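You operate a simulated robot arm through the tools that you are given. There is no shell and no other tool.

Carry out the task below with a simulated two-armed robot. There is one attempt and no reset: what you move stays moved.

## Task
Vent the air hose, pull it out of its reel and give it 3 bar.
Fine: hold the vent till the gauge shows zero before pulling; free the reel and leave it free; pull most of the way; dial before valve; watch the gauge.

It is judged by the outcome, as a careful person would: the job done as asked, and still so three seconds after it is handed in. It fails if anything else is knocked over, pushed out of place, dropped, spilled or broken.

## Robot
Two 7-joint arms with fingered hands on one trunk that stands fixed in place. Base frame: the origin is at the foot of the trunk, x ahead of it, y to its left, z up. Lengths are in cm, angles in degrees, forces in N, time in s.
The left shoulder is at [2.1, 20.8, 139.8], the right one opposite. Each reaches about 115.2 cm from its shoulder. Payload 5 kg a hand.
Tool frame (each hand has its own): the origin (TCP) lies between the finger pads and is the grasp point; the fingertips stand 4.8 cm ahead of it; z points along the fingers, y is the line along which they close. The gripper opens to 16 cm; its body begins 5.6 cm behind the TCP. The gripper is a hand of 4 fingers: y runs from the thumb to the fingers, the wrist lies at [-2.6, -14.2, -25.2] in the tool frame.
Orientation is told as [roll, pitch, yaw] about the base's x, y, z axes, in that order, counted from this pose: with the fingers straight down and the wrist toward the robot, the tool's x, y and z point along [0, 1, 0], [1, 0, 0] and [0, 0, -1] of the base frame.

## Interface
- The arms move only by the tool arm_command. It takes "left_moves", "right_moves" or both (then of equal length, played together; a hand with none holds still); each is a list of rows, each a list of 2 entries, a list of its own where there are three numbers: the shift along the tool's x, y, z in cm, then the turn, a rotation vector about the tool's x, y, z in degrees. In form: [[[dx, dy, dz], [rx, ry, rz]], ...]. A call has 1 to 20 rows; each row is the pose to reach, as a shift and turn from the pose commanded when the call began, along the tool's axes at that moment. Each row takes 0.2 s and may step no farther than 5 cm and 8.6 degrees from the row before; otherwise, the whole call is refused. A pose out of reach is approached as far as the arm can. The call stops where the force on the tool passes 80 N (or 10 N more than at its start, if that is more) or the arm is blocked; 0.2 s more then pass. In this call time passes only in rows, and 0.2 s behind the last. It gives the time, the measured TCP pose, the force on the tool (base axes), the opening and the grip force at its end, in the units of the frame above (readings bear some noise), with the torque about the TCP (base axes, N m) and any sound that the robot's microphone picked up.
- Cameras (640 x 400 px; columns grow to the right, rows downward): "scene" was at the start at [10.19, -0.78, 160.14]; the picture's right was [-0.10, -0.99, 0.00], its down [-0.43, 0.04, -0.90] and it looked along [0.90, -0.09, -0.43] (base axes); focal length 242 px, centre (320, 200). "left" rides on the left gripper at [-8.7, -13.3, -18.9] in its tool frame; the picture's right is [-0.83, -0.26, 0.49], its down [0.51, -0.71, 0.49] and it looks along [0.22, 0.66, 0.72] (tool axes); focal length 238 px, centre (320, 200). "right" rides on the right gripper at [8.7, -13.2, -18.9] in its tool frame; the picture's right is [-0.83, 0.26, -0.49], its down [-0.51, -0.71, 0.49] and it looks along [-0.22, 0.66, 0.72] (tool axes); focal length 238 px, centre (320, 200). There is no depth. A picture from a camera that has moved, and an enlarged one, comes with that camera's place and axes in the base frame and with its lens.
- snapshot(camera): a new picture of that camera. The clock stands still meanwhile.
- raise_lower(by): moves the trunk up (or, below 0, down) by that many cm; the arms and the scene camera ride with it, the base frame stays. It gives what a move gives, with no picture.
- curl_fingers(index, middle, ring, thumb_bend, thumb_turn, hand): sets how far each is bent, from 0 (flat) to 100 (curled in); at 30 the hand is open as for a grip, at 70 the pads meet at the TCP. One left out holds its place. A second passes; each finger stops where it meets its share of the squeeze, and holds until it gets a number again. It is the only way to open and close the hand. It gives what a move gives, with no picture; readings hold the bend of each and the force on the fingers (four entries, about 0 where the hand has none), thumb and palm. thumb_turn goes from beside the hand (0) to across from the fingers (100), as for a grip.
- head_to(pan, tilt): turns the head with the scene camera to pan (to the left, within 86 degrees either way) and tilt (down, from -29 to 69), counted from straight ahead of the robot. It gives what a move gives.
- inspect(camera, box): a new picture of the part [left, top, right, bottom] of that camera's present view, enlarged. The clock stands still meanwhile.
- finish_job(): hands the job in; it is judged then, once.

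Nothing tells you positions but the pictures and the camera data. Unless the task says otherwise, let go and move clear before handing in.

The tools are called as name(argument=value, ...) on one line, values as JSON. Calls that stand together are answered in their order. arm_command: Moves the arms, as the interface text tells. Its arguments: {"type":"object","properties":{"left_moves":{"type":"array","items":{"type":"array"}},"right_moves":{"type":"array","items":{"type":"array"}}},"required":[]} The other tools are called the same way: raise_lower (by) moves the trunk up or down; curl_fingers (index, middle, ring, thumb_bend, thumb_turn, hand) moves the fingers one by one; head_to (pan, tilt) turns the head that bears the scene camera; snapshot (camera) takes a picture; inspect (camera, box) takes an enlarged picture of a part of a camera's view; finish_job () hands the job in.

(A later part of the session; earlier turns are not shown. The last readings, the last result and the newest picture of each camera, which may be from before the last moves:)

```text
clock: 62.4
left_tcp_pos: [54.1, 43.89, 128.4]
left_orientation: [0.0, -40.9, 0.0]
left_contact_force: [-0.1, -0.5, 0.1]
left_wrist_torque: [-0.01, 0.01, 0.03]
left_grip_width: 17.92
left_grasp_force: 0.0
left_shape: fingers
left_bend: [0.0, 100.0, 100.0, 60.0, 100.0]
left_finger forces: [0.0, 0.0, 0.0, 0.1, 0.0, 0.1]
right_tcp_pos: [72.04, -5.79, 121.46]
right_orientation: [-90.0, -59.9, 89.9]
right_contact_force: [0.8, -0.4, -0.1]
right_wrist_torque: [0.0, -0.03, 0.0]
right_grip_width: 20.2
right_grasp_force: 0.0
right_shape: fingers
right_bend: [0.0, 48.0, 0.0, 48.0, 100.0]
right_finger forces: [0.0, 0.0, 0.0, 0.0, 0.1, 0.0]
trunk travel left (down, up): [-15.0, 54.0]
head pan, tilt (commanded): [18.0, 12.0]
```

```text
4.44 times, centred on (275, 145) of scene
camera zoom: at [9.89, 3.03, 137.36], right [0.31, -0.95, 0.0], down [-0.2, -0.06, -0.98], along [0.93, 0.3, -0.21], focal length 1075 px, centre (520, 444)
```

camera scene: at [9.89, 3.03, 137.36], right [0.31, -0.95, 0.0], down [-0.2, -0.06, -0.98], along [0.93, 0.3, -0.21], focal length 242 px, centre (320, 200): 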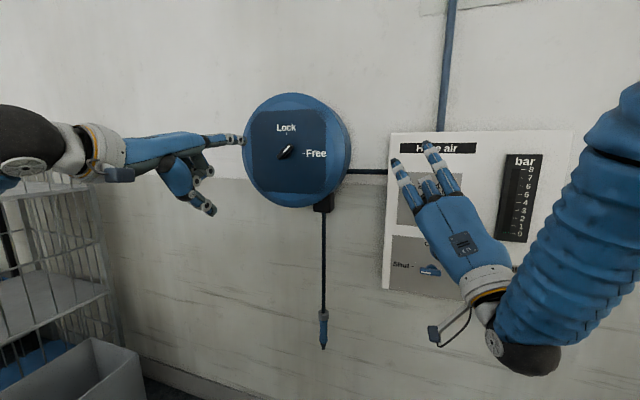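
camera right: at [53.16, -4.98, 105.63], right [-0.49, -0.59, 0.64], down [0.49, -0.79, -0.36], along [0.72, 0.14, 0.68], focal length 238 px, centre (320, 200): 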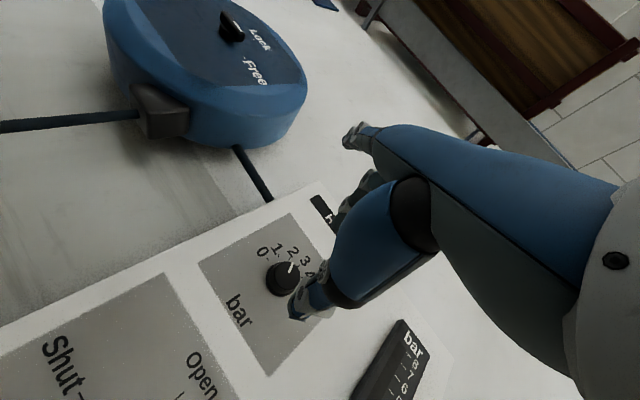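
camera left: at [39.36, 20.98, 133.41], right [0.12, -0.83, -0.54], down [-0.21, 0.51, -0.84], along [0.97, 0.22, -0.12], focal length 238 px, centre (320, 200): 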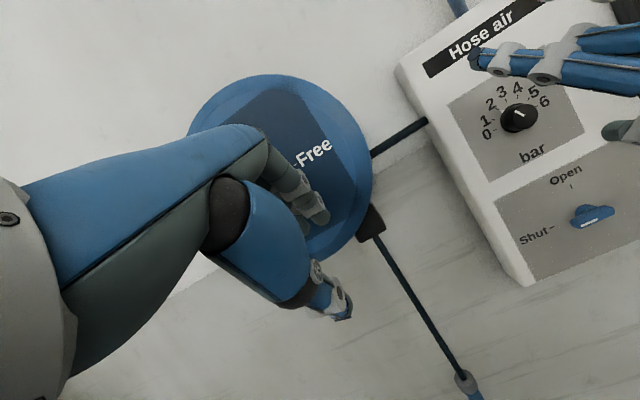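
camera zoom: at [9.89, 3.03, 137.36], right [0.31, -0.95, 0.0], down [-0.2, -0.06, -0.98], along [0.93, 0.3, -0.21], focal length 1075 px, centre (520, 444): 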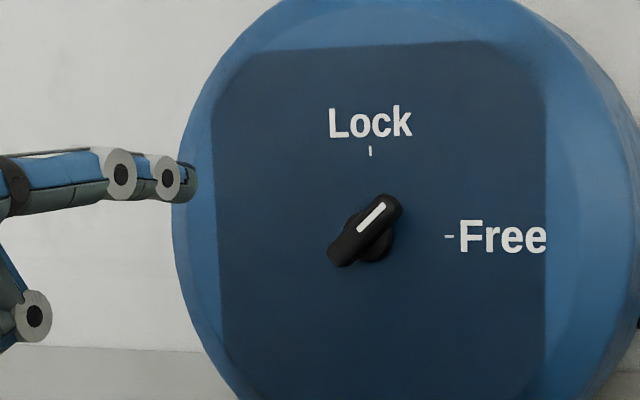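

The knob stands about halfway between Lock and Free. I'll place the fingertip just above-left of its pointer end, then push it down to Free as before.

arm_command(left_moves=[[[-1.9, 3.3, 2.2], [0, 0, 0]], [[-3.8, 6.69, 4.35], [0, 0, 0]], [[-3.8, 8.3, 5.7], [0, 0, 0]], [[-3.8, 9.86, 7.11], [0, 0, 0]]])

inspect(camera="scene", box=[215, 100, 335, 190])

inspect(camera="left", box=[250, 80, 410, 200])

```text
clock: 63.4
left_tcp_pos: [66.3, 39.92, 129.76]
left_orientation: [-0.1, -40.9, 0.1]
left_contact_force: [0.5, -1.4, 0.0]
left_wrist_torque: [0.0, 0.0, 0.02]
left_grip_width: 17.93
left_grasp_force: 0.0
left_shape: fingers
left_bend: [0.0, 100.0, 100.0, 60.0, 100.0]
left_finger forces: [0.1, 0.0, 0.0, 0.0, 0.0, 0.0]
right_tcp_pos: [72.21, -6.02, 121.5]
right_orientation: [-90.0, -59.8, 89.7]
right_contact_force: [0.9, -0.5, -0.7]
right_wrist_torque: [-0.01, 0.01, 0.0]
right_grip_width: 20.22
right_grasp_force: 0.0
right_shape: fingers
right_bend: [0.0, 48.0, 0.0, 48.0, 100.0]
right_finger forces: [0.1, 0.0, 0.0, 0.0, 0.0, 0.1]
trunk travel left (down, up): [-15.0, 54.0]
head pan, tilt (commanded): [18.0, 12.0]
```

```text
4.44 times, centred on (275, 145) of scene
camera zoom: at [9.95, 2.97, 137.36], right [0.31, -0.95, 0.0], down [-0.2, -0.06, -0.98], along [0.93, 0.3, -0.21], focal length 1075 px, centre (520, 444)
```

zoom: 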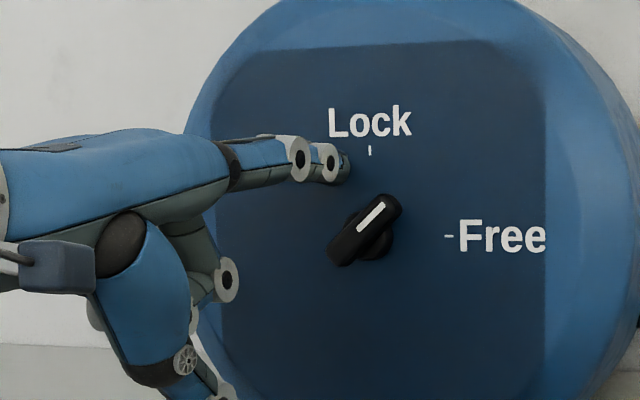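

```text
3.33 times, centred on (330, 140) of left
camera zoom: at [43.85, 31.31, 135.32], right [0.12, -0.83, -0.54], down [-0.22, 0.51, -0.84], along [0.97, 0.22, -0.12], focal length 794 px, centre (287, 400)
```

zoom: 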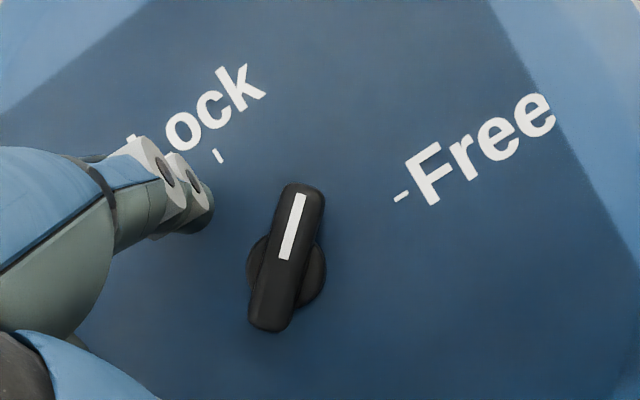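

The fingertip is just above-left of the pointer end. I'll sweep it down to bring the knob back to Free.

arm_command(left_moves=[[[-0.7, -0.33, 0.38], [0, 0, 0]], [[-1.4, -0.72, 0.83], [0, 0, 0]], [[-2.05, -0.82, 0.94], [0, 0, 0]], [[-2.7, -0.98, 1.13], [0, 0, 0]], [[-3.2, -1.28, 1.47], [0, 0, 0]], [[-3.4, -1.51, 1.74], [0, 0, 0]], [[-3.45, -1.77, 2.04], [0, 0, 0]], [[-3.45, -2.05, 2.35], [0, 0, 0]], [[-3.45, -2.05, 2.35], [0, 0, 0]]])

inspect(camera="scene", box=[215, 100, 335, 190])

inspect(camera="left", box=[250, 80, 410, 200])

```text
clock: 65.4
left_tcp_pos: [66.22, 36.57, 126.69]
left_orientation: [0.0, -41.0, 0.0]
left_contact_force: [0.3, -1.4, 6.3]
left_wrist_torque: [0.07, -0.67, -0.16]
left_grip_width: 18.48
left_grasp_force: 2.4
left_shape: fingers
left_bend: [0.0, 100.0, 100.0, 60.0, 100.0]
left_finger forces: [5.3, 0.0, 0.0, 0.0, 0.0, 0.0]
right_tcp_pos: [72.01, -5.9, 121.55]
right_orientation: [-90.1, -59.8, 89.9]
right_contact_force: [0.0, -0.3, 0.0]
right_wrist_torque: [-0.04, -0.01, 0.02]
right_grip_width: 20.2
right_grasp_force: 0.0
right_shape: fingers
right_bend: [0.0, 48.0, 0.0, 48.0, 100.0]
right_finger forces: [0.0, 0.0, 0.1, 0.0, 0.0, 0.0]
trunk travel left (down, up): [-15.0, 54.0]
head pan, tilt (commanded): [18.0, 12.0]
```

```text
4.44 times, centred on (275, 145) of scene
camera zoom: at [9.84, 3.0, 137.37], right [0.31, -0.95, 0.0], down [-0.2, -0.06, -0.98], along [0.93, 0.3, -0.21], focal length 1075 px, centre (520, 444)
```

zoom: 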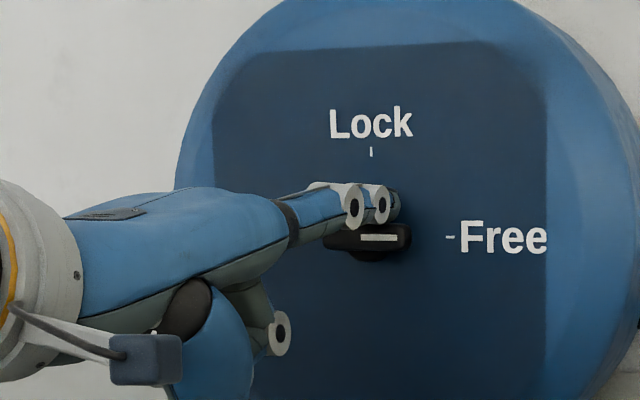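

```text
3.33 times, centred on (330, 140) of left
camera zoom: at [43.83, 27.87, 132.16], right [0.12, -0.83, -0.54], down [-0.21, 0.51, -0.84], along [0.97, 0.22, -0.12], focal length 794 px, centre (287, 400)
```

zoom: 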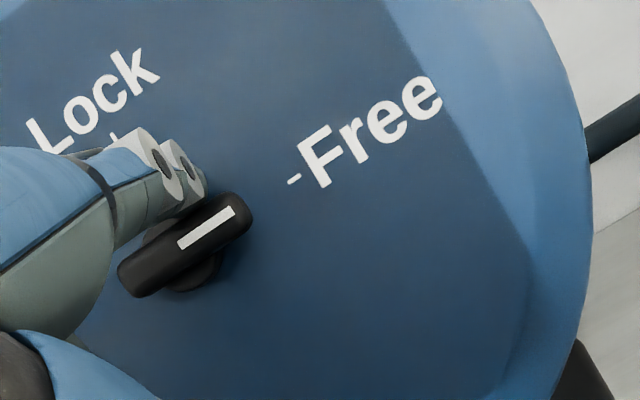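

The knob is fully back at Free against its stop. I'll lift off, withdraw, make a fist with the left hand, and set it at a safe viewing place well back from the reel.

arm_command(left_moves=[[[0, 0.8, -0.9], [0, 0, 0]], [[0, 0.2, -2.2], [0, 0, 0]], [[0, -3, -5], [0, 0, 0]], [[0, -6, -7.6], [0, 0, 0]], [[0, -9, -10.2], [0, 0, 0]]])

curl_fingers(hand="left", index=100, middle=100, ring=100, thumb_bend=60)

inspect(camera="scene", box=[215, 100, 375, 360])

arm_command(left_moves=[[[-1.7, -0.8, 3.4], [0, 0, 0]], [[-3.3, -1.7, 6.7], [0, 0, 0]], [[-5, -2.5, 10.0], [0, 0, 0]], [[-6.6, -3.3, 13.4], [0, 0, 0]]])

snapshot(camera="left")

```text
clock: 66.6
left_tcp_pos: [52.78, 36.67, 128.56]
left_orientation: [0.0, -41.0, 0.2]
left_contact_force: [-0.8, 0.2, 1.4]
left_wrist_torque: [0.01, -0.03, 0.0]
left_grip_width: 17.91
left_grasp_force: 0.0
left_shape: fingers
left_bend: [0.0, 100.0, 100.0, 60.0, 100.0]
left_finger forces: [0.0, 0.0, 0.0, 0.0, 0.1, 0.1]
right_tcp_pos: [71.81, -5.8, 121.63]
right_orientation: [-90.2, -60.0, 90.0]
right_contact_force: [-0.3, 0.7, -1.2]
right_wrist_torque: [-0.02, 0.04, -0.04]
right_grip_width: 20.2
right_grasp_force: 0.0
right_shape: fingers
right_bend: [0.0, 48.0, 0.0, 48.0, 100.0]
right_finger forces: [0.0, 0.0, 0.0, 0.0, 0.0, 0.0]
trunk travel left (down, up): [-15.0, 54.0]
head pan, tilt (commanded): [18.0, 12.0]
```

```text
clock: 67.6
left_tcp_pos: [52.93, 36.58, 128.44]
left_orientation: [0.0, -40.9, 0.0]
left_contact_force: [-0.5, -0.7, 0.5]
left_wrist_torque: [-0.01, 0.04, 0.0]
left_grip_width: 2.88
left_grasp_force: 0.0
left_shape: fingers
left_bend: [82.0, 100.0, 100.0, 58.0, 100.0]
left_finger forces: [0.0, 0.0, 0.0, 0.0, 0.1, 0.1]
right_tcp_pos: [72.09, -5.93, 121.48]
right_orientation: [-90.1, -60.0, 90.0]
right_contact_force: [-0.5, 1.0, 0.4]
right_wrist_torque: [-0.01, -0.01, -0.01]
right_grip_width: 20.22
right_grasp_force: 0.1
right_shape: fingers
right_bend: [0.0, 48.0, 0.0, 48.0, 100.0]
right_finger forces: [0.0, 0.0, 0.0, 0.1, 0.1, 0.0]
trunk travel left (down, up): [-15.0, 54.0]
head pan, tilt (commanded): [18.0, 12.0]
```

```text
1.54 times, centred on (295, 230) of scene
camera zoom: at [9.89, 3.03, 137.36], right [0.31, -0.95, 0.0], down [-0.2, -0.06, -0.98], along [0.93, 0.3, -0.21], focal length 372 px, centre (358, 154)
```

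zoom: 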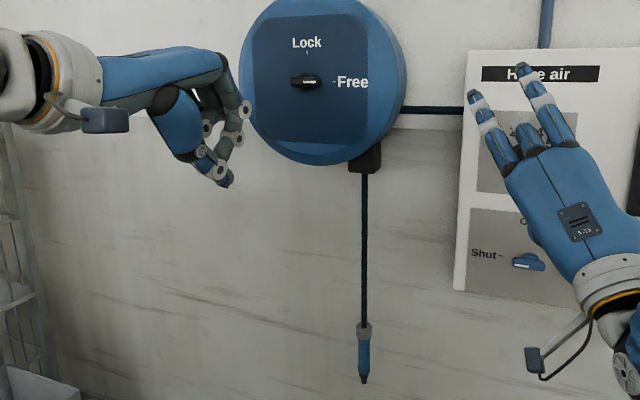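

```text
clock: 68.6
left_tcp_pos: [60.75, 30.11, 116.39]
left_orientation: [-0.1, -40.7, 0.2]
left_contact_force: [1.0, 0.5, 0.0]
left_wrist_torque: [0.03, 0.01, 0.01]
left_grip_width: 3.17
left_grasp_force: 0.2
left_shape: fingers
left_bend: [83.0, 100.0, 100.0, 58.0, 100.0]
left_finger forces: [0.0, 0.0, 0.0, 0.0, 0.0, 0.1]
left hand out of reach, approached as far as the arm can: row 2, 3, 4
right_tcp_pos: [72.1, -5.84, 121.51]
right_orientation: [-89.9, -59.9, 89.9]
right_contact_force: [0.4, -0.7, -0.2]
right_wrist_torque: [-0.01, -0.09, 0.02]
right_grip_width: 20.21
right_grasp_force: 0.1
right_shape: fingers
right_bend: [0.0, 48.0, 0.0, 48.0, 100.0]
right_finger forces: [0.0, 0.0, 0.0, 0.0, 0.0, 0.0]
trunk travel left (down, up): [-15.0, 54.0]
head pan, tilt (commanded): [18.0, 12.0]
```

```text
taken
camera left: at [38.24, 21.43, 122.06], right [0.12, -0.83, -0.54], down [-0.22, 0.5, -0.84], along [0.97, 0.22, -0.12], focal length 238 px, centre (320, 200)
```

left: 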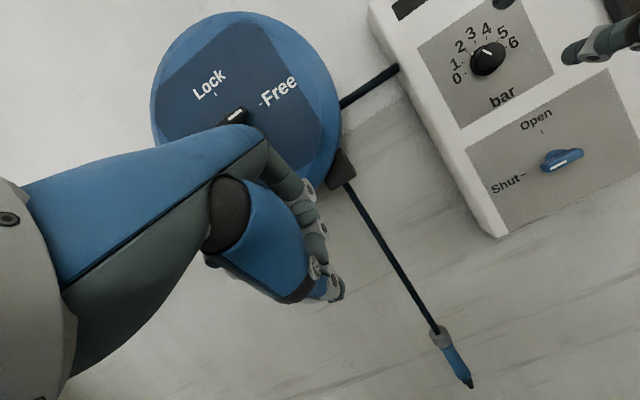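

The knob reads Free again, the hose is still fully out, and the left camera now sees dial, valve and nozzle. I'll advance the right hand's thumb–middle pinch toward the dial in steps.

arm_command(right_moves=[[[0, 0, 2.5], [0, 0, 0]], [[0, 0, 5], [0, 0, 0]], [[0, 0, 7], [0, 0, 0]]])

inspect(camera="left", box=[380, 0, 640, 180])

inspect(camera="right", box=[200, 140, 440, 340])

```text
clock: 69.4
left_tcp_pos: [60.62, 30.06, 116.38]
left_orientation: [0.0, -40.8, 0.0]
left_contact_force: [0.6, 0.3, 0.3]
left_wrist_torque: [-0.02, 0.03, 0.01]
left_grip_width: 3.63
left_grasp_force: 0.1
left_shape: fingers
left_bend: [85.0, 100.0, 100.0, 58.0, 100.0]
left_finger forces: [0.0, 0.1, 0.0, 0.0, 0.1, 0.0]
right_tcp_pos: [79.14, -5.78, 121.49]
right_orientation: [-90.0, -59.9, 89.7]
right_contact_force: [0.2, -0.2, -1.4]
right_wrist_torque: [0.01, -0.02, 0.02]
right_grip_width: 20.2
right_grasp_force: 0.1
right_shape: fingers
right_bend: [0.0, 48.0, 0.0, 48.0, 100.0]
right_finger forces: [0.2, 0.0, 0.0, 0.1, 0.0, 0.1]
trunk travel left (down, up): [-15.0, 54.0]
head pan, tilt (commanded): [18.0, 12.0]
```

```text
2.22 times, centred on (510, 90) of left
camera zoom: at [38.21, 21.44, 122.07], right [0.12, -0.83, -0.54], down [-0.22, 0.51, -0.84], along [0.97, 0.22, -0.12], focal length 530 px, centre (-102, 444)
```

zoom: 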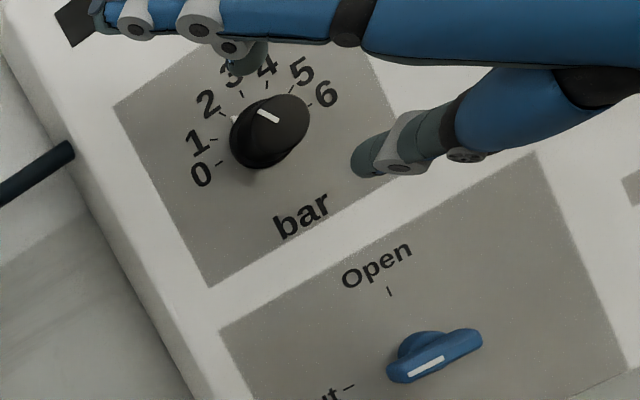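

```text
2.00 times, centred on (320, 240) of right
camera zoom: at [60.21, -5.02, 105.52], right [-0.49, -0.59, 0.64], down [0.49, -0.8, -0.36], along [0.72, 0.14, 0.68], focal length 477 px, centre (320, 120)
```

zoom: 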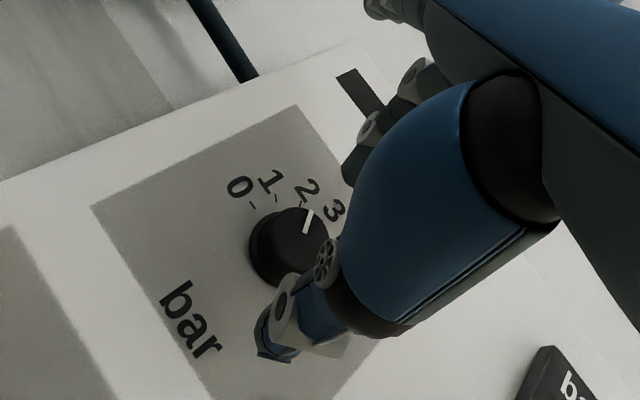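

The thumb and middle finger straddle the dial along a tilted line as planned. I'll advance so that the fingertips overlap the knob but stay short of the panel.

arm_command(right_moves=[[[0, 0, 1.5], [0, 0, 0]], [[0, 0, 3.0], [0, 0, 0]]])

curl_fingers(hand="right", middle=57, thumb_bend=55)

inspect(camera="left", box=[380, 0, 640, 180])

inspect(camera="right", box=[240, 140, 400, 320])

```text
clock: 70.0
left_tcp_pos: [60.51, 30.04, 116.47]
left_orientation: [0.0, -40.9, 0.0]
left_contact_force: [0.1, 1.1, 0.0]
left_wrist_torque: [-0.01, -0.01, 0.0]
left_grip_width: 3.78
left_grasp_force: 0.0
left_shape: fingers
left_bend: [85.0, 100.0, 100.0, 58.0, 100.0]
left_finger forces: [0.0, 0.0, 0.0, 0.0, 0.1, 0.1]
right_tcp_pos: [81.97, -5.79, 121.6]
right_orientation: [-90.0, -59.9, 89.9]
right_contact_force: [0.3, -0.5, -0.4]
right_wrist_torque: [0.0, 0.03, -0.01]
right_grip_width: 20.22
right_grasp_force: 0.1
right_shape: fingers
right_bend: [0.0, 48.0, 0.0, 48.0, 100.0]
right_finger forces: [0.0, 0.0, 0.0, 0.0, 0.1, 0.0]
trunk travel left (down, up): [-15.0, 54.0]
head pan, tilt (commanded): [18.0, 12.0]
```

```text
clock: 71.0
left_tcp_pos: [60.45, 30.04, 116.55]
left_orientation: [0.0, -40.8, 0.0]
left_contact_force: [-0.2, -0.3, 0.4]
left_wrist_torque: [0.0, -0.04, 0.03]
left_grip_width: 4.1
left_grasp_force: 0.1
left_shape: fingers
left_bend: [86.0, 100.0, 100.0, 58.0, 100.0]
left_finger forces: [0.0, 0.0, 0.0, 0.0, 0.0, 0.1]
right_tcp_pos: [82.01, -5.76, 121.59]
right_orientation: [-90.0, -59.9, 89.9]
right_contact_force: [-1.0, -0.1, -0.6]
right_wrist_torque: [0.0, 0.02, -0.01]
right_grip_width: 18.9
right_grasp_force: 0.1
right_shape: fingers
right_bend: [0.0, 56.0, 0.0, 55.0, 100.0]
right_finger forces: [0.0, 0.0, 0.0, 0.0, 0.0, 0.0]
trunk travel left (down, up): [-15.0, 54.0]
head pan, tilt (commanded): [18.0, 12.0]
```

```text
2.22 times, centred on (510, 90) of left
camera zoom: at [38.13, 21.45, 122.1], right [0.12, -0.83, -0.54], down [-0.22, 0.51, -0.84], along [0.97, 0.22, -0.12], focal length 530 px, centre (-102, 444)
```

zoom: 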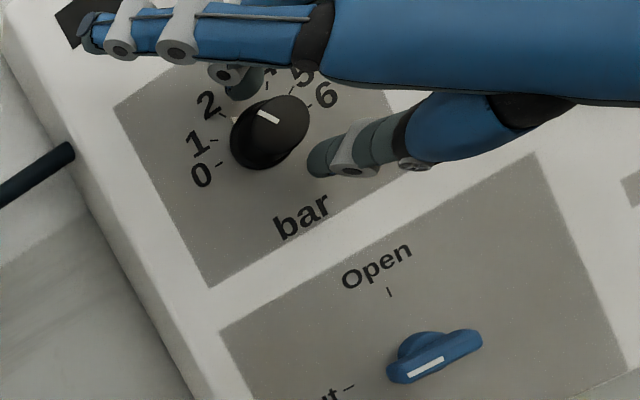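

```text
2.22 times, centred on (320, 230) of right
camera zoom: at [63.06, -4.98, 105.76], right [-0.49, -0.59, 0.64], down [0.49, -0.79, -0.36], along [0.72, 0.14, 0.68], focal length 530 px, centre (320, 133)
```

zoom: 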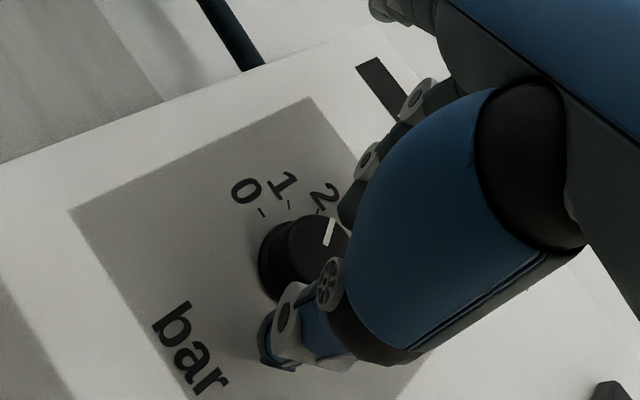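

The tips bracket the knob closely. I'll close the thumb and middle onto it.

curl_fingers(hand="right", middle=68, thumb_bend=68)

inspect(camera="left", box=[400, 10, 560, 130])

inspect(camera="right", box=[240, 140, 400, 320])

```text
clock: 72.0
left_tcp_pos: [60.43, 30.02, 116.54]
left_orientation: [0.1, -40.8, 0.0]
left_contact_force: [-0.2, 0.4, 0.3]
left_wrist_torque: [0.0, 0.01, -0.01]
left_grip_width: 8.8
left_grasp_force: 0.0
left_shape: fingers
left_bend: [100.0, 100.0, 100.0, 60.0, 100.0]
left_finger forces: [0.0, 0.0, 0.0, 0.1, 0.1, 0.0]
right_tcp_pos: [81.91, -5.82, 121.66]
right_orientation: [-90.0, -59.8, 89.9]
right_contact_force: [-0.1, -1.6, 0.8]
right_wrist_torque: [-0.03, -0.14, -0.03]
right_grip_width: 17.5
right_grasp_force: 8.9
right_shape: fingers
right_bend: [0.0, 64.0, 0.0, 63.0, 100.0]
right_finger forces: [0.0, 9.3, 0.0, 0.1, 9.2, 0.0]
trunk travel left (down, up): [-15.0, 54.0]
head pan, tilt (commanded): [18.0, 12.0]
```

```text
3.33 times, centred on (480, 70) of left
camera zoom: at [38.12, 21.44, 122.1], right [0.12, -0.83, -0.54], down [-0.22, 0.51, -0.84], along [0.97, 0.22, -0.12], focal length 794 px, centre (-213, 633)
```

zoom: 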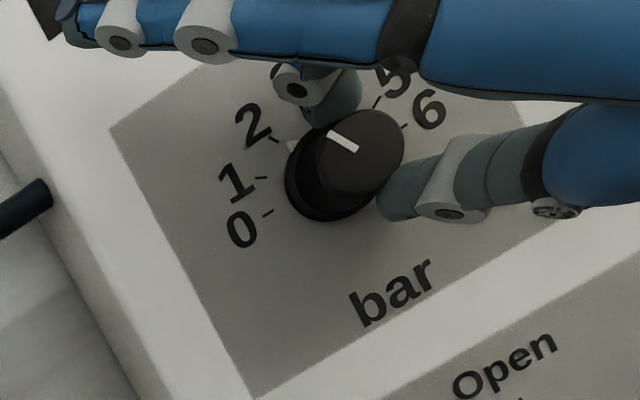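

```text
2.22 times, centred on (320, 230) of right
camera zoom: at [63.05, -4.99, 105.77], right [-0.49, -0.59, 0.64], down [0.49, -0.8, -0.36], along [0.72, 0.14, 0.68], focal length 530 px, centre (320, 133)
```

zoom: 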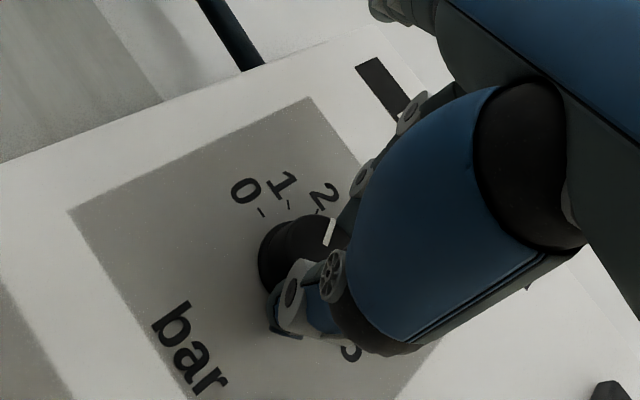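

A clean pinch: 9 N on each side with almost no net load. I'll turn the hand clockwise about the dial axis, 15° first, and look.

arm_command(right_moves=[[[0, 0, 0], [0, 0, 5]], [[0, 0, 0], [0, 0, 10]], [[0, 0, 0], [0, 0, 15]]])

inspect(camera="left", box=[400, 10, 560, 130])

```text
clock: 72.8
left_tcp_pos: [60.47, 30.2, 116.48]
left_orientation: [0.0, -40.8, 0.1]
left_contact_force: [0.0, -0.1, 0.2]
left_wrist_torque: [-0.02, 0.02, -0.01]
left_grip_width: 8.83
left_grasp_force: 0.0
left_shape: fingers
left_bend: [100.0, 100.0, 100.0, 60.0, 100.0]
left_finger forces: [0.0, 0.0, 0.1, 0.0, 0.0, 0.0]
right_tcp_pos: [81.84, -5.93, 121.47]
right_orientation: [-90.3, -75.0, 90.1]
right_contact_force: [2.7, -0.2, 4.4]
right_wrist_torque: [-0.02, -0.31, -0.05]
right_grip_width: 17.31
right_grasp_force: 9.3
right_shape: fingers
right_bend: [0.0, 63.0, 0.0, 64.0, 100.0]
right_finger forces: [0.1, 11.4, 0.0, 0.0, 7.1, 0.0]
trunk travel left (down, up): [-15.0, 54.0]
head pan, tilt (commanded): [18.0, 12.0]
```

```text
3.33 times, centred on (480, 70) of left
camera zoom: at [38.12, 21.45, 122.11], right [0.12, -0.83, -0.54], down [-0.22, 0.51, -0.84], along [0.97, 0.22, -0.12], focal length 794 px, centre (-213, 633)
```

zoom: 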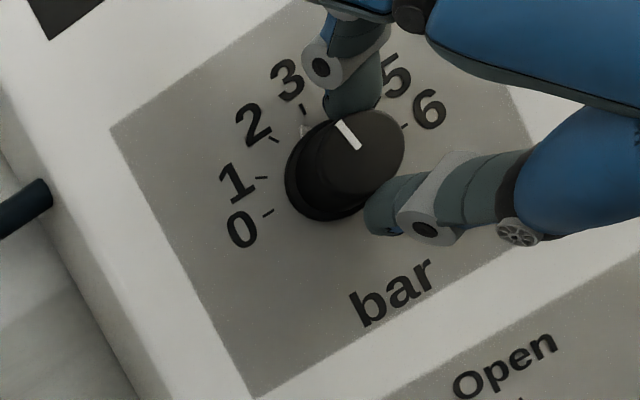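

The dial follows and is now midway between 2 and 3. Another 15°.

arm_command(right_moves=[[[0, 0, 0], [0, 0, 5]], [[0, 0, 0], [0, 0, 10]], [[0, 0, 0], [0, 0, 14]]])

inspect(camera="left", box=[430, 10, 530, 90])

inspect(camera="right", box=[240, 140, 400, 320])

```text
clock: 73.6
left_tcp_pos: [60.55, 30.21, 116.43]
left_orientation: [-0.1, -40.7, 0.2]
left_contact_force: [0.5, 0.2, -0.7]
left_wrist_torque: [0.0, 0.03, 0.03]
left_grip_width: 8.83
left_grasp_force: 0.0
left_shape: fingers
left_bend: [100.0, 100.0, 100.0, 60.0, 100.0]
left_finger forces: [0.0, 0.1, 0.0, 0.0, 0.0, 0.1]
right_tcp_pos: [81.77, -5.9, 121.48]
right_orientation: [-93.8, -88.8, 93.6]
right_contact_force: [1.1, 1.9, 4.1]
right_wrist_torque: [-0.05, -0.33, 0.05]
right_grip_width: 17.18
right_grasp_force: 8.8
right_shape: fingers
right_bend: [0.0, 63.0, 0.0, 64.0, 100.0]
right_finger forces: [0.0, 10.9, 0.0, 0.0, 7.0, 0.0]
trunk travel left (down, up): [-15.0, 54.0]
head pan, tilt (commanded): [18.0, 12.0]
```

```text
5.00 times, centred on (480, 50) of left
camera zoom: at [38.09, 21.48, 122.11], right [0.12, -0.83, -0.54], down [-0.22, 0.51, -0.84], along [0.97, 0.22, -0.12], focal length 1192 px, centre (-480, 950)
```

zoom: 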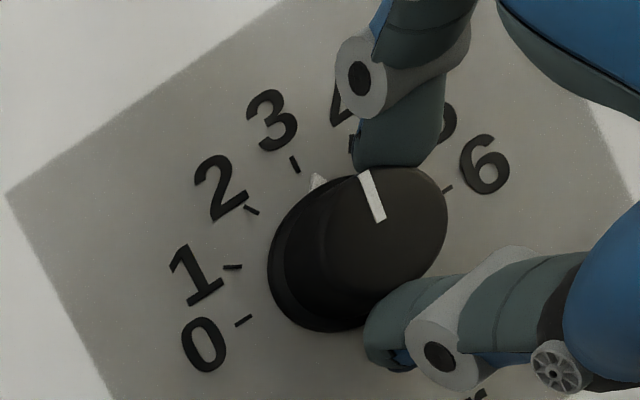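

```text
2.22 times, centred on (320, 230) of right
camera zoom: at [63.01, 2.56, 108.0], right [-0.49, -0.83, 0.27], down [0.49, -0.52, -0.7], along [0.72, -0.21, 0.66], focal length 530 px, centre (320, 133)
```

zoom: 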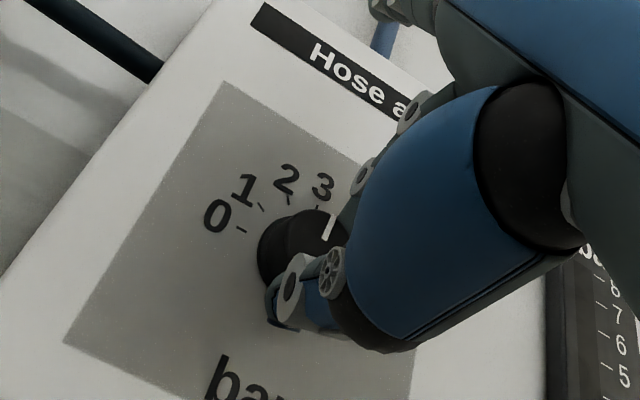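

By hand rotation the dial has turned 29°, and the marker sits right about at 3. I'll release, back straight off and check the dial with a clear view.

curl_fingers(hand="right", middle=50, thumb_bend=48)

arm_command(right_moves=[[[0, 0, -2], [0, 0, 0]], [[0, 0, -5], [0, 0, 0]], [[0, 0, -9], [0, 0, 0]], [[0, 0, -12], [0, 0, 0]]])

inspect(camera="left", box=[430, 10, 530, 90])

inspect(camera="right", box=[200, 180, 360, 320])

snapshot(camera="scene")

```text
clock: 74.6
left_tcp_pos: [60.56, 30.14, 116.4]
left_orientation: [0.0, -40.8, -0.1]
left_contact_force: [-0.9, -0.1, -0.4]
left_wrist_torque: [0.03, 0.01, 0.0]
left_grip_width: 8.82
left_grasp_force: 0.0
left_shape: fingers
left_bend: [100.0, 100.0, 100.0, 60.0, 100.0]
left_finger forces: [0.0, 0.1, 0.0, 0.0, 0.0, 0.1]
right_tcp_pos: [81.96, -5.88, 121.47]
right_orientation: [-90.7, -88.9, 90.6]
right_contact_force: [0.4, -0.3, -0.2]
right_wrist_torque: [0.01, 0.01, -0.01]
right_grip_width: 20.19
right_grasp_force: 0.2
right_shape: fingers
right_bend: [0.0, 50.0, 0.0, 48.0, 100.0]
right_finger forces: [0.1, 0.0, 0.1, 0.1, 0.0, 0.0]
trunk travel left (down, up): [-15.0, 54.0]
head pan, tilt (commanded): [18.0, 12.0]
```

```text
clock: 75.6
left_tcp_pos: [60.51, 30.17, 116.46]
left_orientation: [-0.1, -40.8, 0.1]
left_contact_force: [-0.1, 0.1, -0.2]
left_wrist_torque: [0.01, 0.01, -0.05]
left_grip_width: 8.8
left_grasp_force: 0.1
left_shape: fingers
left_bend: [100.0, 100.0, 100.0, 60.0, 100.0]
left_finger forces: [0.0, 0.0, 0.0, 0.0, 0.0, 0.1]
right_tcp_pos: [69.85, -5.79, 121.74]
right_orientation: [-93.7, -88.8, 93.5]
right_contact_force: [-0.4, -0.2, 0.2]
right_wrist_torque: [0.0, 0.02, -0.02]
right_grip_width: 20.18
right_grasp_force: 0.0
right_shape: fingers
right_bend: [0.0, 50.0, 0.0, 48.0, 100.0]
right_finger forces: [0.0, 0.1, 0.0, 0.1, 0.1, 0.0]
trunk travel left (down, up): [-15.0, 54.0]
head pan, tilt (commanded): [18.0, 12.0]
```

```text
5.00 times, centred on (480, 50) of left
camera zoom: at [38.1, 21.47, 122.11], right [0.12, -0.83, -0.54], down [-0.22, 0.51, -0.84], along [0.97, 0.22, -0.12], focal length 1192 px, centre (-480, 950)
```

zoom: 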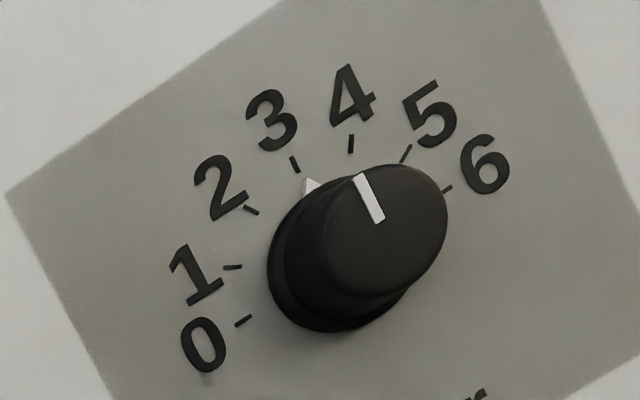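

```text
2.86 times, centred on (280, 250) of right
camera zoom: at [51.0, 2.57, 108.04], right [-0.49, -0.83, 0.27], down [0.49, -0.52, -0.7], along [0.72, -0.21, 0.66], focal length 681 px, centre (434, 57)
```

zoom: 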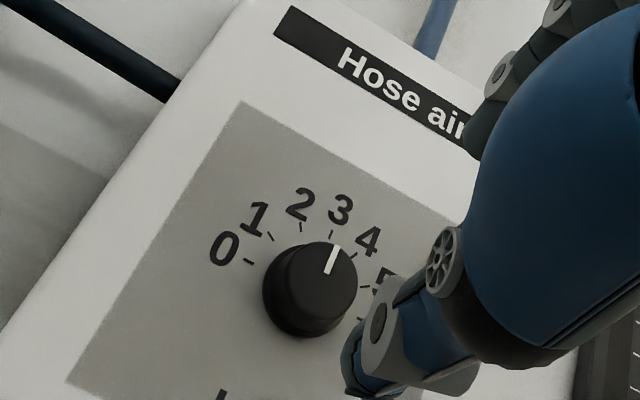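

```text
taken
camera scene: at [9.85, 3.05, 137.37], right [0.31, -0.95, 0.0], down [-0.2, -0.06, -0.98], along [0.93, 0.3, -0.21], focal length 242 px, centre (320, 200)
```

scene: 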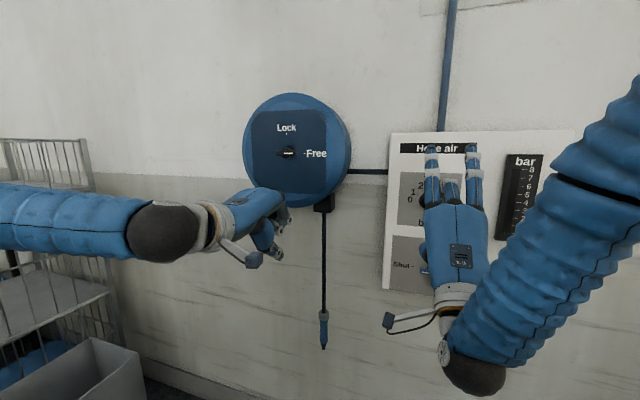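

The dial marker points at 3. Next is the valve: I'll form a pointing right index again, lower the hand to just below-left of the valve lever at a safe distance, and turn the head to the panel.

curl_fingers(hand="right", index=0, middle=100, ring=100, thumb_bend=60)

arm_command(right_moves=[[[-0.2, -4.4, -1.5], [5.4, 0, 0]], [[-0.5, -8.7, -3.0], [10.9, 0, 0]], [[-0.7, -13.1, -3.65], [16.3, 0, 0]], [[-0.9, -17.5, -3.65], [21.8, 0, 0]], [[-1.2, -21.8, -3.65], [27.2, 0, 0]], [[-1.4, -26.2, -3.65], [32.7, 0, 0]], [[-1.6, -30.6, -3.65], [38.1, 0, 0]], [[-1.9, -34.9, -3.65], [43.6, 0, 0]], [[-2.1, -39.3, -3.65], [49, 0, 0]]])

head_to(pan=-5, tilt=14)

snapshot(camera="scene")

snapshot(camera="left")

snapshot(camera="right")

```text
clock: 76.6
left_tcp_pos: [60.53, 30.1, 116.43]
left_orientation: [0.0, -40.8, 0.1]
left_contact_force: [0.7, -0.1, -0.7]
left_wrist_torque: [0.01, -0.01, 0.0]
left_grip_width: 8.8
left_grasp_force: 0.1
left_shape: fingers
left_bend: [100.0, 100.0, 100.0, 60.0, 100.0]
left_finger forces: [0.1, 0.0, 0.1, 0.0, 0.0, 0.0]
right_tcp_pos: [69.89, -5.77, 121.51]
right_orientation: [-91.0, -88.9, 90.8]
right_contact_force: [0.1, 0.4, 0.6]
right_wrist_torque: [0.02, 0.0, -0.01]
right_grip_width: 17.9
right_grasp_force: 0.1
right_shape: fingers
right_bend: [0.0, 100.0, 95.0, 60.0, 100.0]
right_finger forces: [0.0, 0.1, 0.0, 0.0, 0.0, 0.1]
trunk travel left (down, up): [-15.0, 54.0]
head pan, tilt (commanded): [18.0, 12.0]
```

```text
clock: 78.6
left_tcp_pos: [60.61, 30.15, 116.46]
left_orientation: [-0.1, -40.7, 0.0]
left_contact_force: [1.4, 0.2, -0.5]
left_wrist_torque: [0.03, 0.01, -0.01]
left_grip_width: 8.79
left_grasp_force: 0.1
left_shape: fingers
left_bend: [100.0, 100.0, 100.0, 60.0, 100.0]
left_finger forces: [0.1, 0.1, 0.0, 0.0, 0.0, 0.0]
right_tcp_pos: [66.1, -8.76, 82.05]
right_orientation: [-1.4, -40.9, 0.8]
right_contact_force: [0.8, 0.6, 0.4]
right_wrist_torque: [0.0, 0.08, 0.06]
right_grip_width: 17.87
right_grasp_force: 0.1
right_shape: fingers
right_bend: [0.0, 100.0, 100.0, 60.0, 100.0]
right_finger forces: [0.0, 0.0, 0.1, 0.0, 0.0, 0.0]
trunk travel left (down, up): [-15.0, 54.0]
head pan, tilt (commanded): [18.0, 12.0]
```

```text
clock: 79.5
left_tcp_pos: [60.54, 30.15, 116.45]
left_orientation: [0.0, -40.7, 0.0]
left_contact_force: [-0.4, -0.1, 0.0]
left_wrist_torque: [0.01, -0.01, 0.04]
left_grip_width: 8.83
left_grasp_force: 0.0
left_shape: fingers
left_bend: [100.0, 100.0, 100.0, 60.0, 100.0]
left_finger forces: [0.0, 0.1, 0.0, 0.0, 0.0, 0.0]
right_tcp_pos: [66.04, -8.77, 82.18]
right_orientation: [-1.4, -41.0, 0.8]
right_contact_force: [0.1, -0.4, -0.7]
right_wrist_torque: [-0.03, 0.0, -0.01]
right_grip_width: 17.88
right_grasp_force: 0.0
right_shape: fingers
right_bend: [0.0, 100.0, 100.0, 60.0, 100.0]
right_finger forces: [0.0, 0.0, 0.1, 0.1, 0.0, 0.0]
trunk travel left (down, up): [-15.0, 54.0]
head pan, tilt (commanded): [-5.0, 14.0]
```

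```text
taken
camera scene: at [10.32, -0.66, 137.04], right [-0.09, -1.0, 0.0], down [-0.24, 0.02, -0.97], along [0.97, -0.08, -0.24], focal length 242 px, centre (320, 200)
```

scene: 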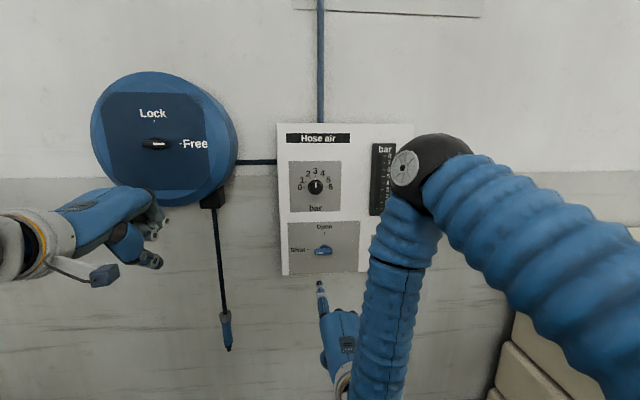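

```text
taken
camera left: at [38.13, 21.45, 122.1], right [0.12, -0.83, -0.54], down [-0.22, 0.51, -0.84], along [0.97, 0.22, -0.12], focal length 238 px, centre (320, 200)
```

left: 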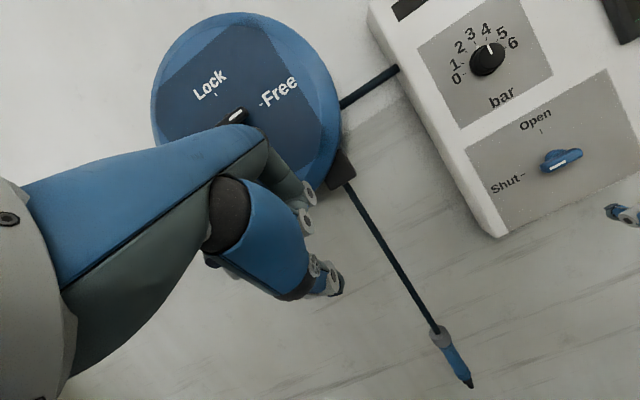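

```text
taken
camera right: at [43.67, 0.04, 87.48], right [-0.13, -0.82, 0.55], down [-0.21, -0.52, -0.83], along [0.97, -0.22, -0.11], focal length 238 px, centre (320, 200)
```

right: 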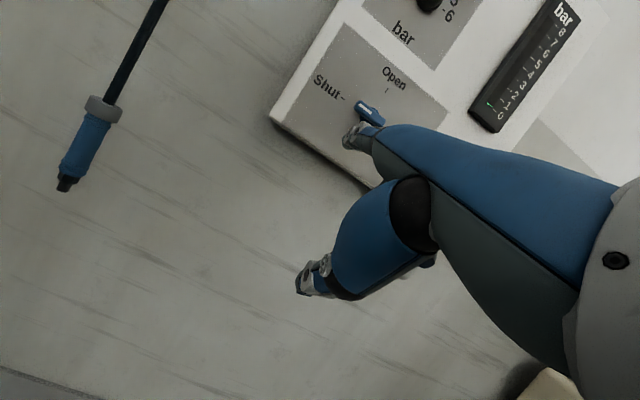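

The panel is visible again with the index below the valve, and the right camera sees the gauge. I'll zoom in on the dial reading, the valve and the fingertip.

inspect(camera="scene", box=[280, 150, 360, 220])

inspect(camera="scene", box=[280, 215, 370, 315])

inspect(camera="left", box=[480, 80, 640, 240])

inspect(camera="right", box=[460, 0, 600, 150])

```text
5.71 times, centred on (320, 185) of scene
camera zoom: at [10.32, -0.66, 137.04], right [-0.09, -1.0, 0.0], down [-0.24, 0.02, -0.97], along [0.97, -0.08, -0.24], focal length 1382 px, centre (320, 286)
```

zoom: 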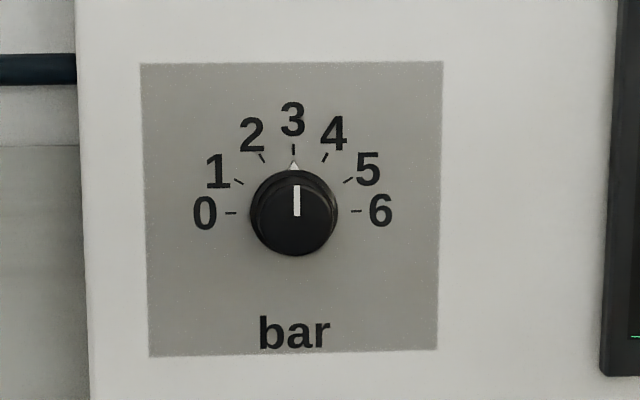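

```text
4.00 times, centred on (325, 265) of scene
camera zoom: at [10.32, -0.66, 137.04], right [-0.09, -1.0, 0.0], down [-0.24, 0.02, -0.97], along [0.97, -0.08, -0.24], focal length 968 px, centre (300, -60)
```

zoom: 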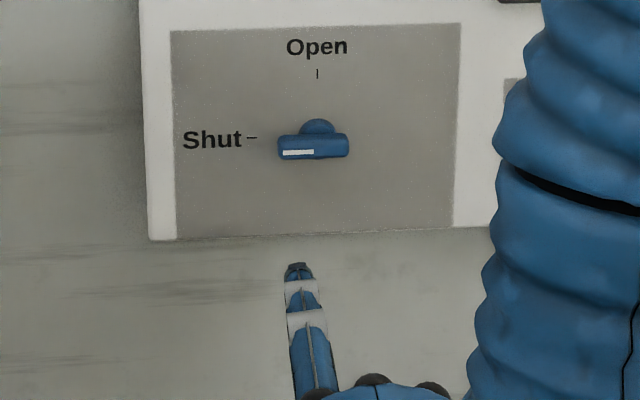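

```text
2.50 times, centred on (560, 160) of left
camera zoom: at [38.13, 21.45, 122.1], right [0.12, -0.83, -0.54], down [-0.22, 0.51, -0.84], along [0.97, 0.22, -0.12], focal length 596 px, centre (-280, 300)
```

zoom: 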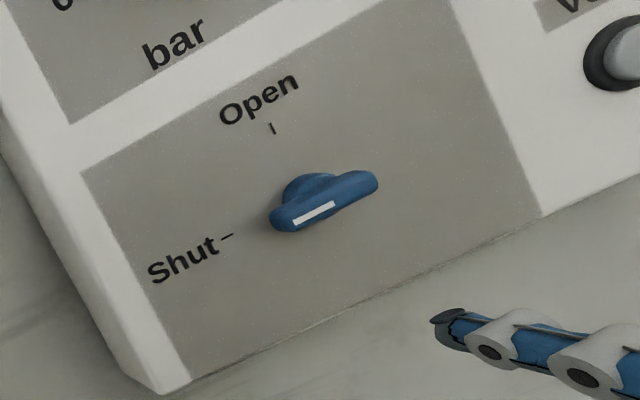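

```text
2.67 times, centred on (530, 75) of right
camera zoom: at [43.67, 0.04, 87.48], right [-0.13, -0.82, 0.55], down [-0.21, -0.52, -0.83], along [0.97, -0.22, -0.11], focal length 636 px, centre (-240, 533)
```

zoom: 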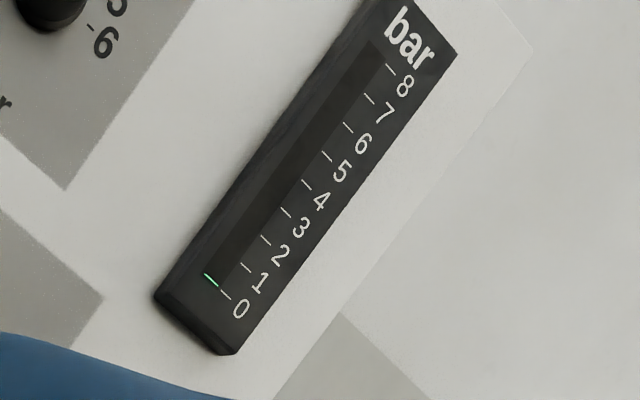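

The dial reads exactly 3 and the gauge shows 0. The valve lever's centre is about [85.9, -8.4, 99.9] and the fingertip at [78.7, -6.2, 93.3]; I'll bring the tip under the lever's left (pointer) end, short of the panel.

arm_command(right_moves=[[[0, 3.41, -0.88], [0, 0, 0]], [[-0.1, 5.9, 1.3], [0, 0, 0]], [[-0.2, 8.39, 3.45], [0, 0, 0]]])

inspect(camera="scene", box=[280, 215, 370, 315])

inspect(camera="left", box=[480, 80, 640, 240])

```text
clock: 80.3
left_tcp_pos: [60.55, 30.12, 116.37]
left_orientation: [0.0, -40.7, 0.1]
left_contact_force: [-0.7, 0.3, -0.2]
left_wrist_torque: [-0.02, 0.03, 0.02]
left_grip_width: 8.81
left_grasp_force: 0.2
left_shape: fingers
left_bend: [100.0, 100.0, 100.0, 60.0, 100.0]
left_finger forces: [0.1, 0.0, 0.0, 0.0, 0.1, 0.0]
right_tcp_pos: [74.7, -9.12, 84.95]
right_orientation: [-1.6, -41.0, 0.8]
right_contact_force: [0.0, -0.3, -0.4]
right_wrist_torque: [0.02, -0.01, 0.02]
right_grip_width: 17.92
right_grasp_force: 0.0
right_shape: fingers
right_bend: [0.0, 100.0, 100.0, 60.0, 100.0]
right_finger forces: [0.1, 0.0, 0.0, 0.1, 0.0, 0.0]
trunk travel left (down, up): [-15.0, 54.0]
head pan, tilt (commanded): [-5.0, 14.0]
```

```text
4.00 times, centred on (325, 265) of scene
camera zoom: at [10.34, -0.67, 137.03], right [-0.09, -1.0, 0.0], down [-0.24, 0.02, -0.97], along [0.97, -0.09, -0.24], focal length 968 px, centre (300, -60)
```

zoom: 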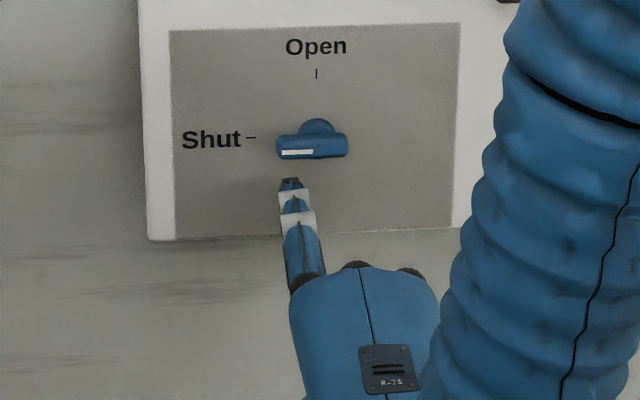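

```text
2.50 times, centred on (560, 160) of left
camera zoom: at [38.15, 21.44, 122.09], right [0.12, -0.83, -0.54], down [-0.22, 0.51, -0.84], along [0.97, 0.22, -0.12], focal length 596 px, centre (-280, 300)
```

zoom: 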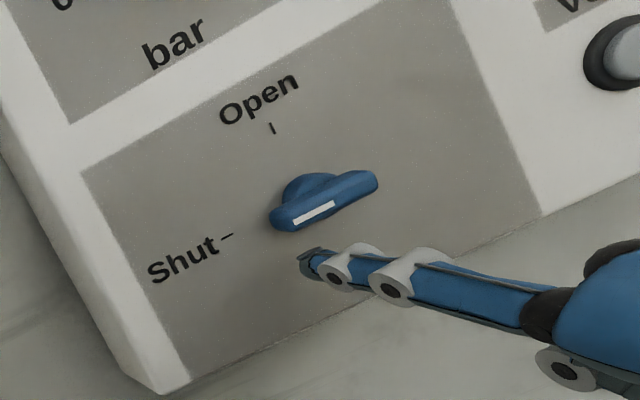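

The fingertip is under the lever's pointer end and clear of the panel. I'll sweep it up along an arc to swing the lever clockwise toward Open.

arm_command(right_moves=[[[0, 0.5, -1.03], [0, 0, 0]], [[0, 1.15, -1.78], [0, 0, 0]], [[0.44, 1.58, -2.27], [0, 0, 0]], [[0.73, 2.0, -2.76], [0, 0, 0]], [[0.84, 2.45, -3.28], [0, 0, 0]], [[0.76, 2.91, -3.81], [0, 0, 0]]])

inspect(camera="scene", box=[280, 215, 370, 315])

inspect(camera="left", box=[480, 80, 640, 240])

```text
clock: 81.7
left_tcp_pos: [60.54, 30.09, 116.43]
left_orientation: [0.0, -40.8, 0.0]
left_contact_force: [-0.6, 0.5, 0.9]
left_wrist_torque: [-0.01, 0.0, 0.03]
left_grip_width: 8.8
left_grasp_force: 0.1
left_shape: fingers
left_bend: [100.0, 100.0, 100.0, 60.0, 100.0]
left_finger forces: [0.0, 0.0, 0.1, 0.0, 0.0, 0.0]
right_tcp_pos: [74.55, -8.14, 90.13]
right_orientation: [-1.5, -41.1, 0.8]
right_contact_force: [-0.8, 0.4, -0.2]
right_wrist_torque: [0.02, -0.02, 0.0]
right_grip_width: 17.86
right_grasp_force: 0.0
right_shape: fingers
right_bend: [0.0, 100.0, 100.0, 60.0, 100.0]
right_finger forces: [0.1, 0.0, 0.1, 0.0, 0.0, 0.0]
trunk travel left (down, up): [-15.0, 54.0]
head pan, tilt (commanded): [-5.0, 14.0]
```

```text
4.00 times, centred on (325, 265) of scene
camera zoom: at [10.3, -0.67, 137.04], right [-0.09, -1.0, 0.0], down [-0.24, 0.02, -0.97], along [0.97, -0.09, -0.24], focal length 968 px, centre (300, -60)
```

zoom: 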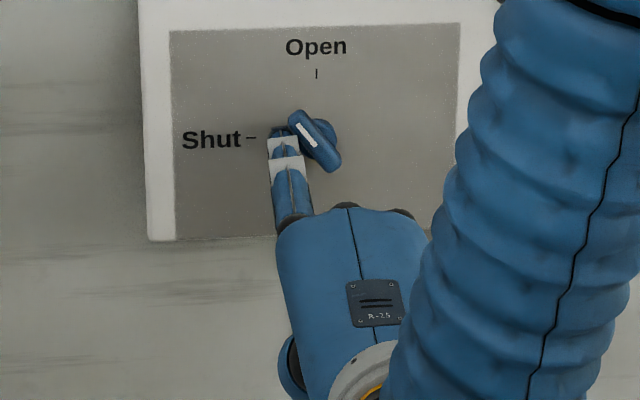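

```text
2.50 times, centred on (560, 160) of left
camera zoom: at [38.11, 21.45, 122.11], right [0.12, -0.83, -0.54], down [-0.22, 0.51, -0.84], along [0.97, 0.22, -0.12], focal length 596 px, centre (-280, 300)
```

zoom: 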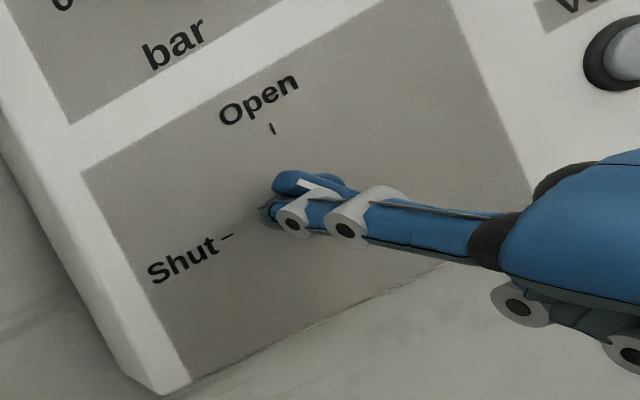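

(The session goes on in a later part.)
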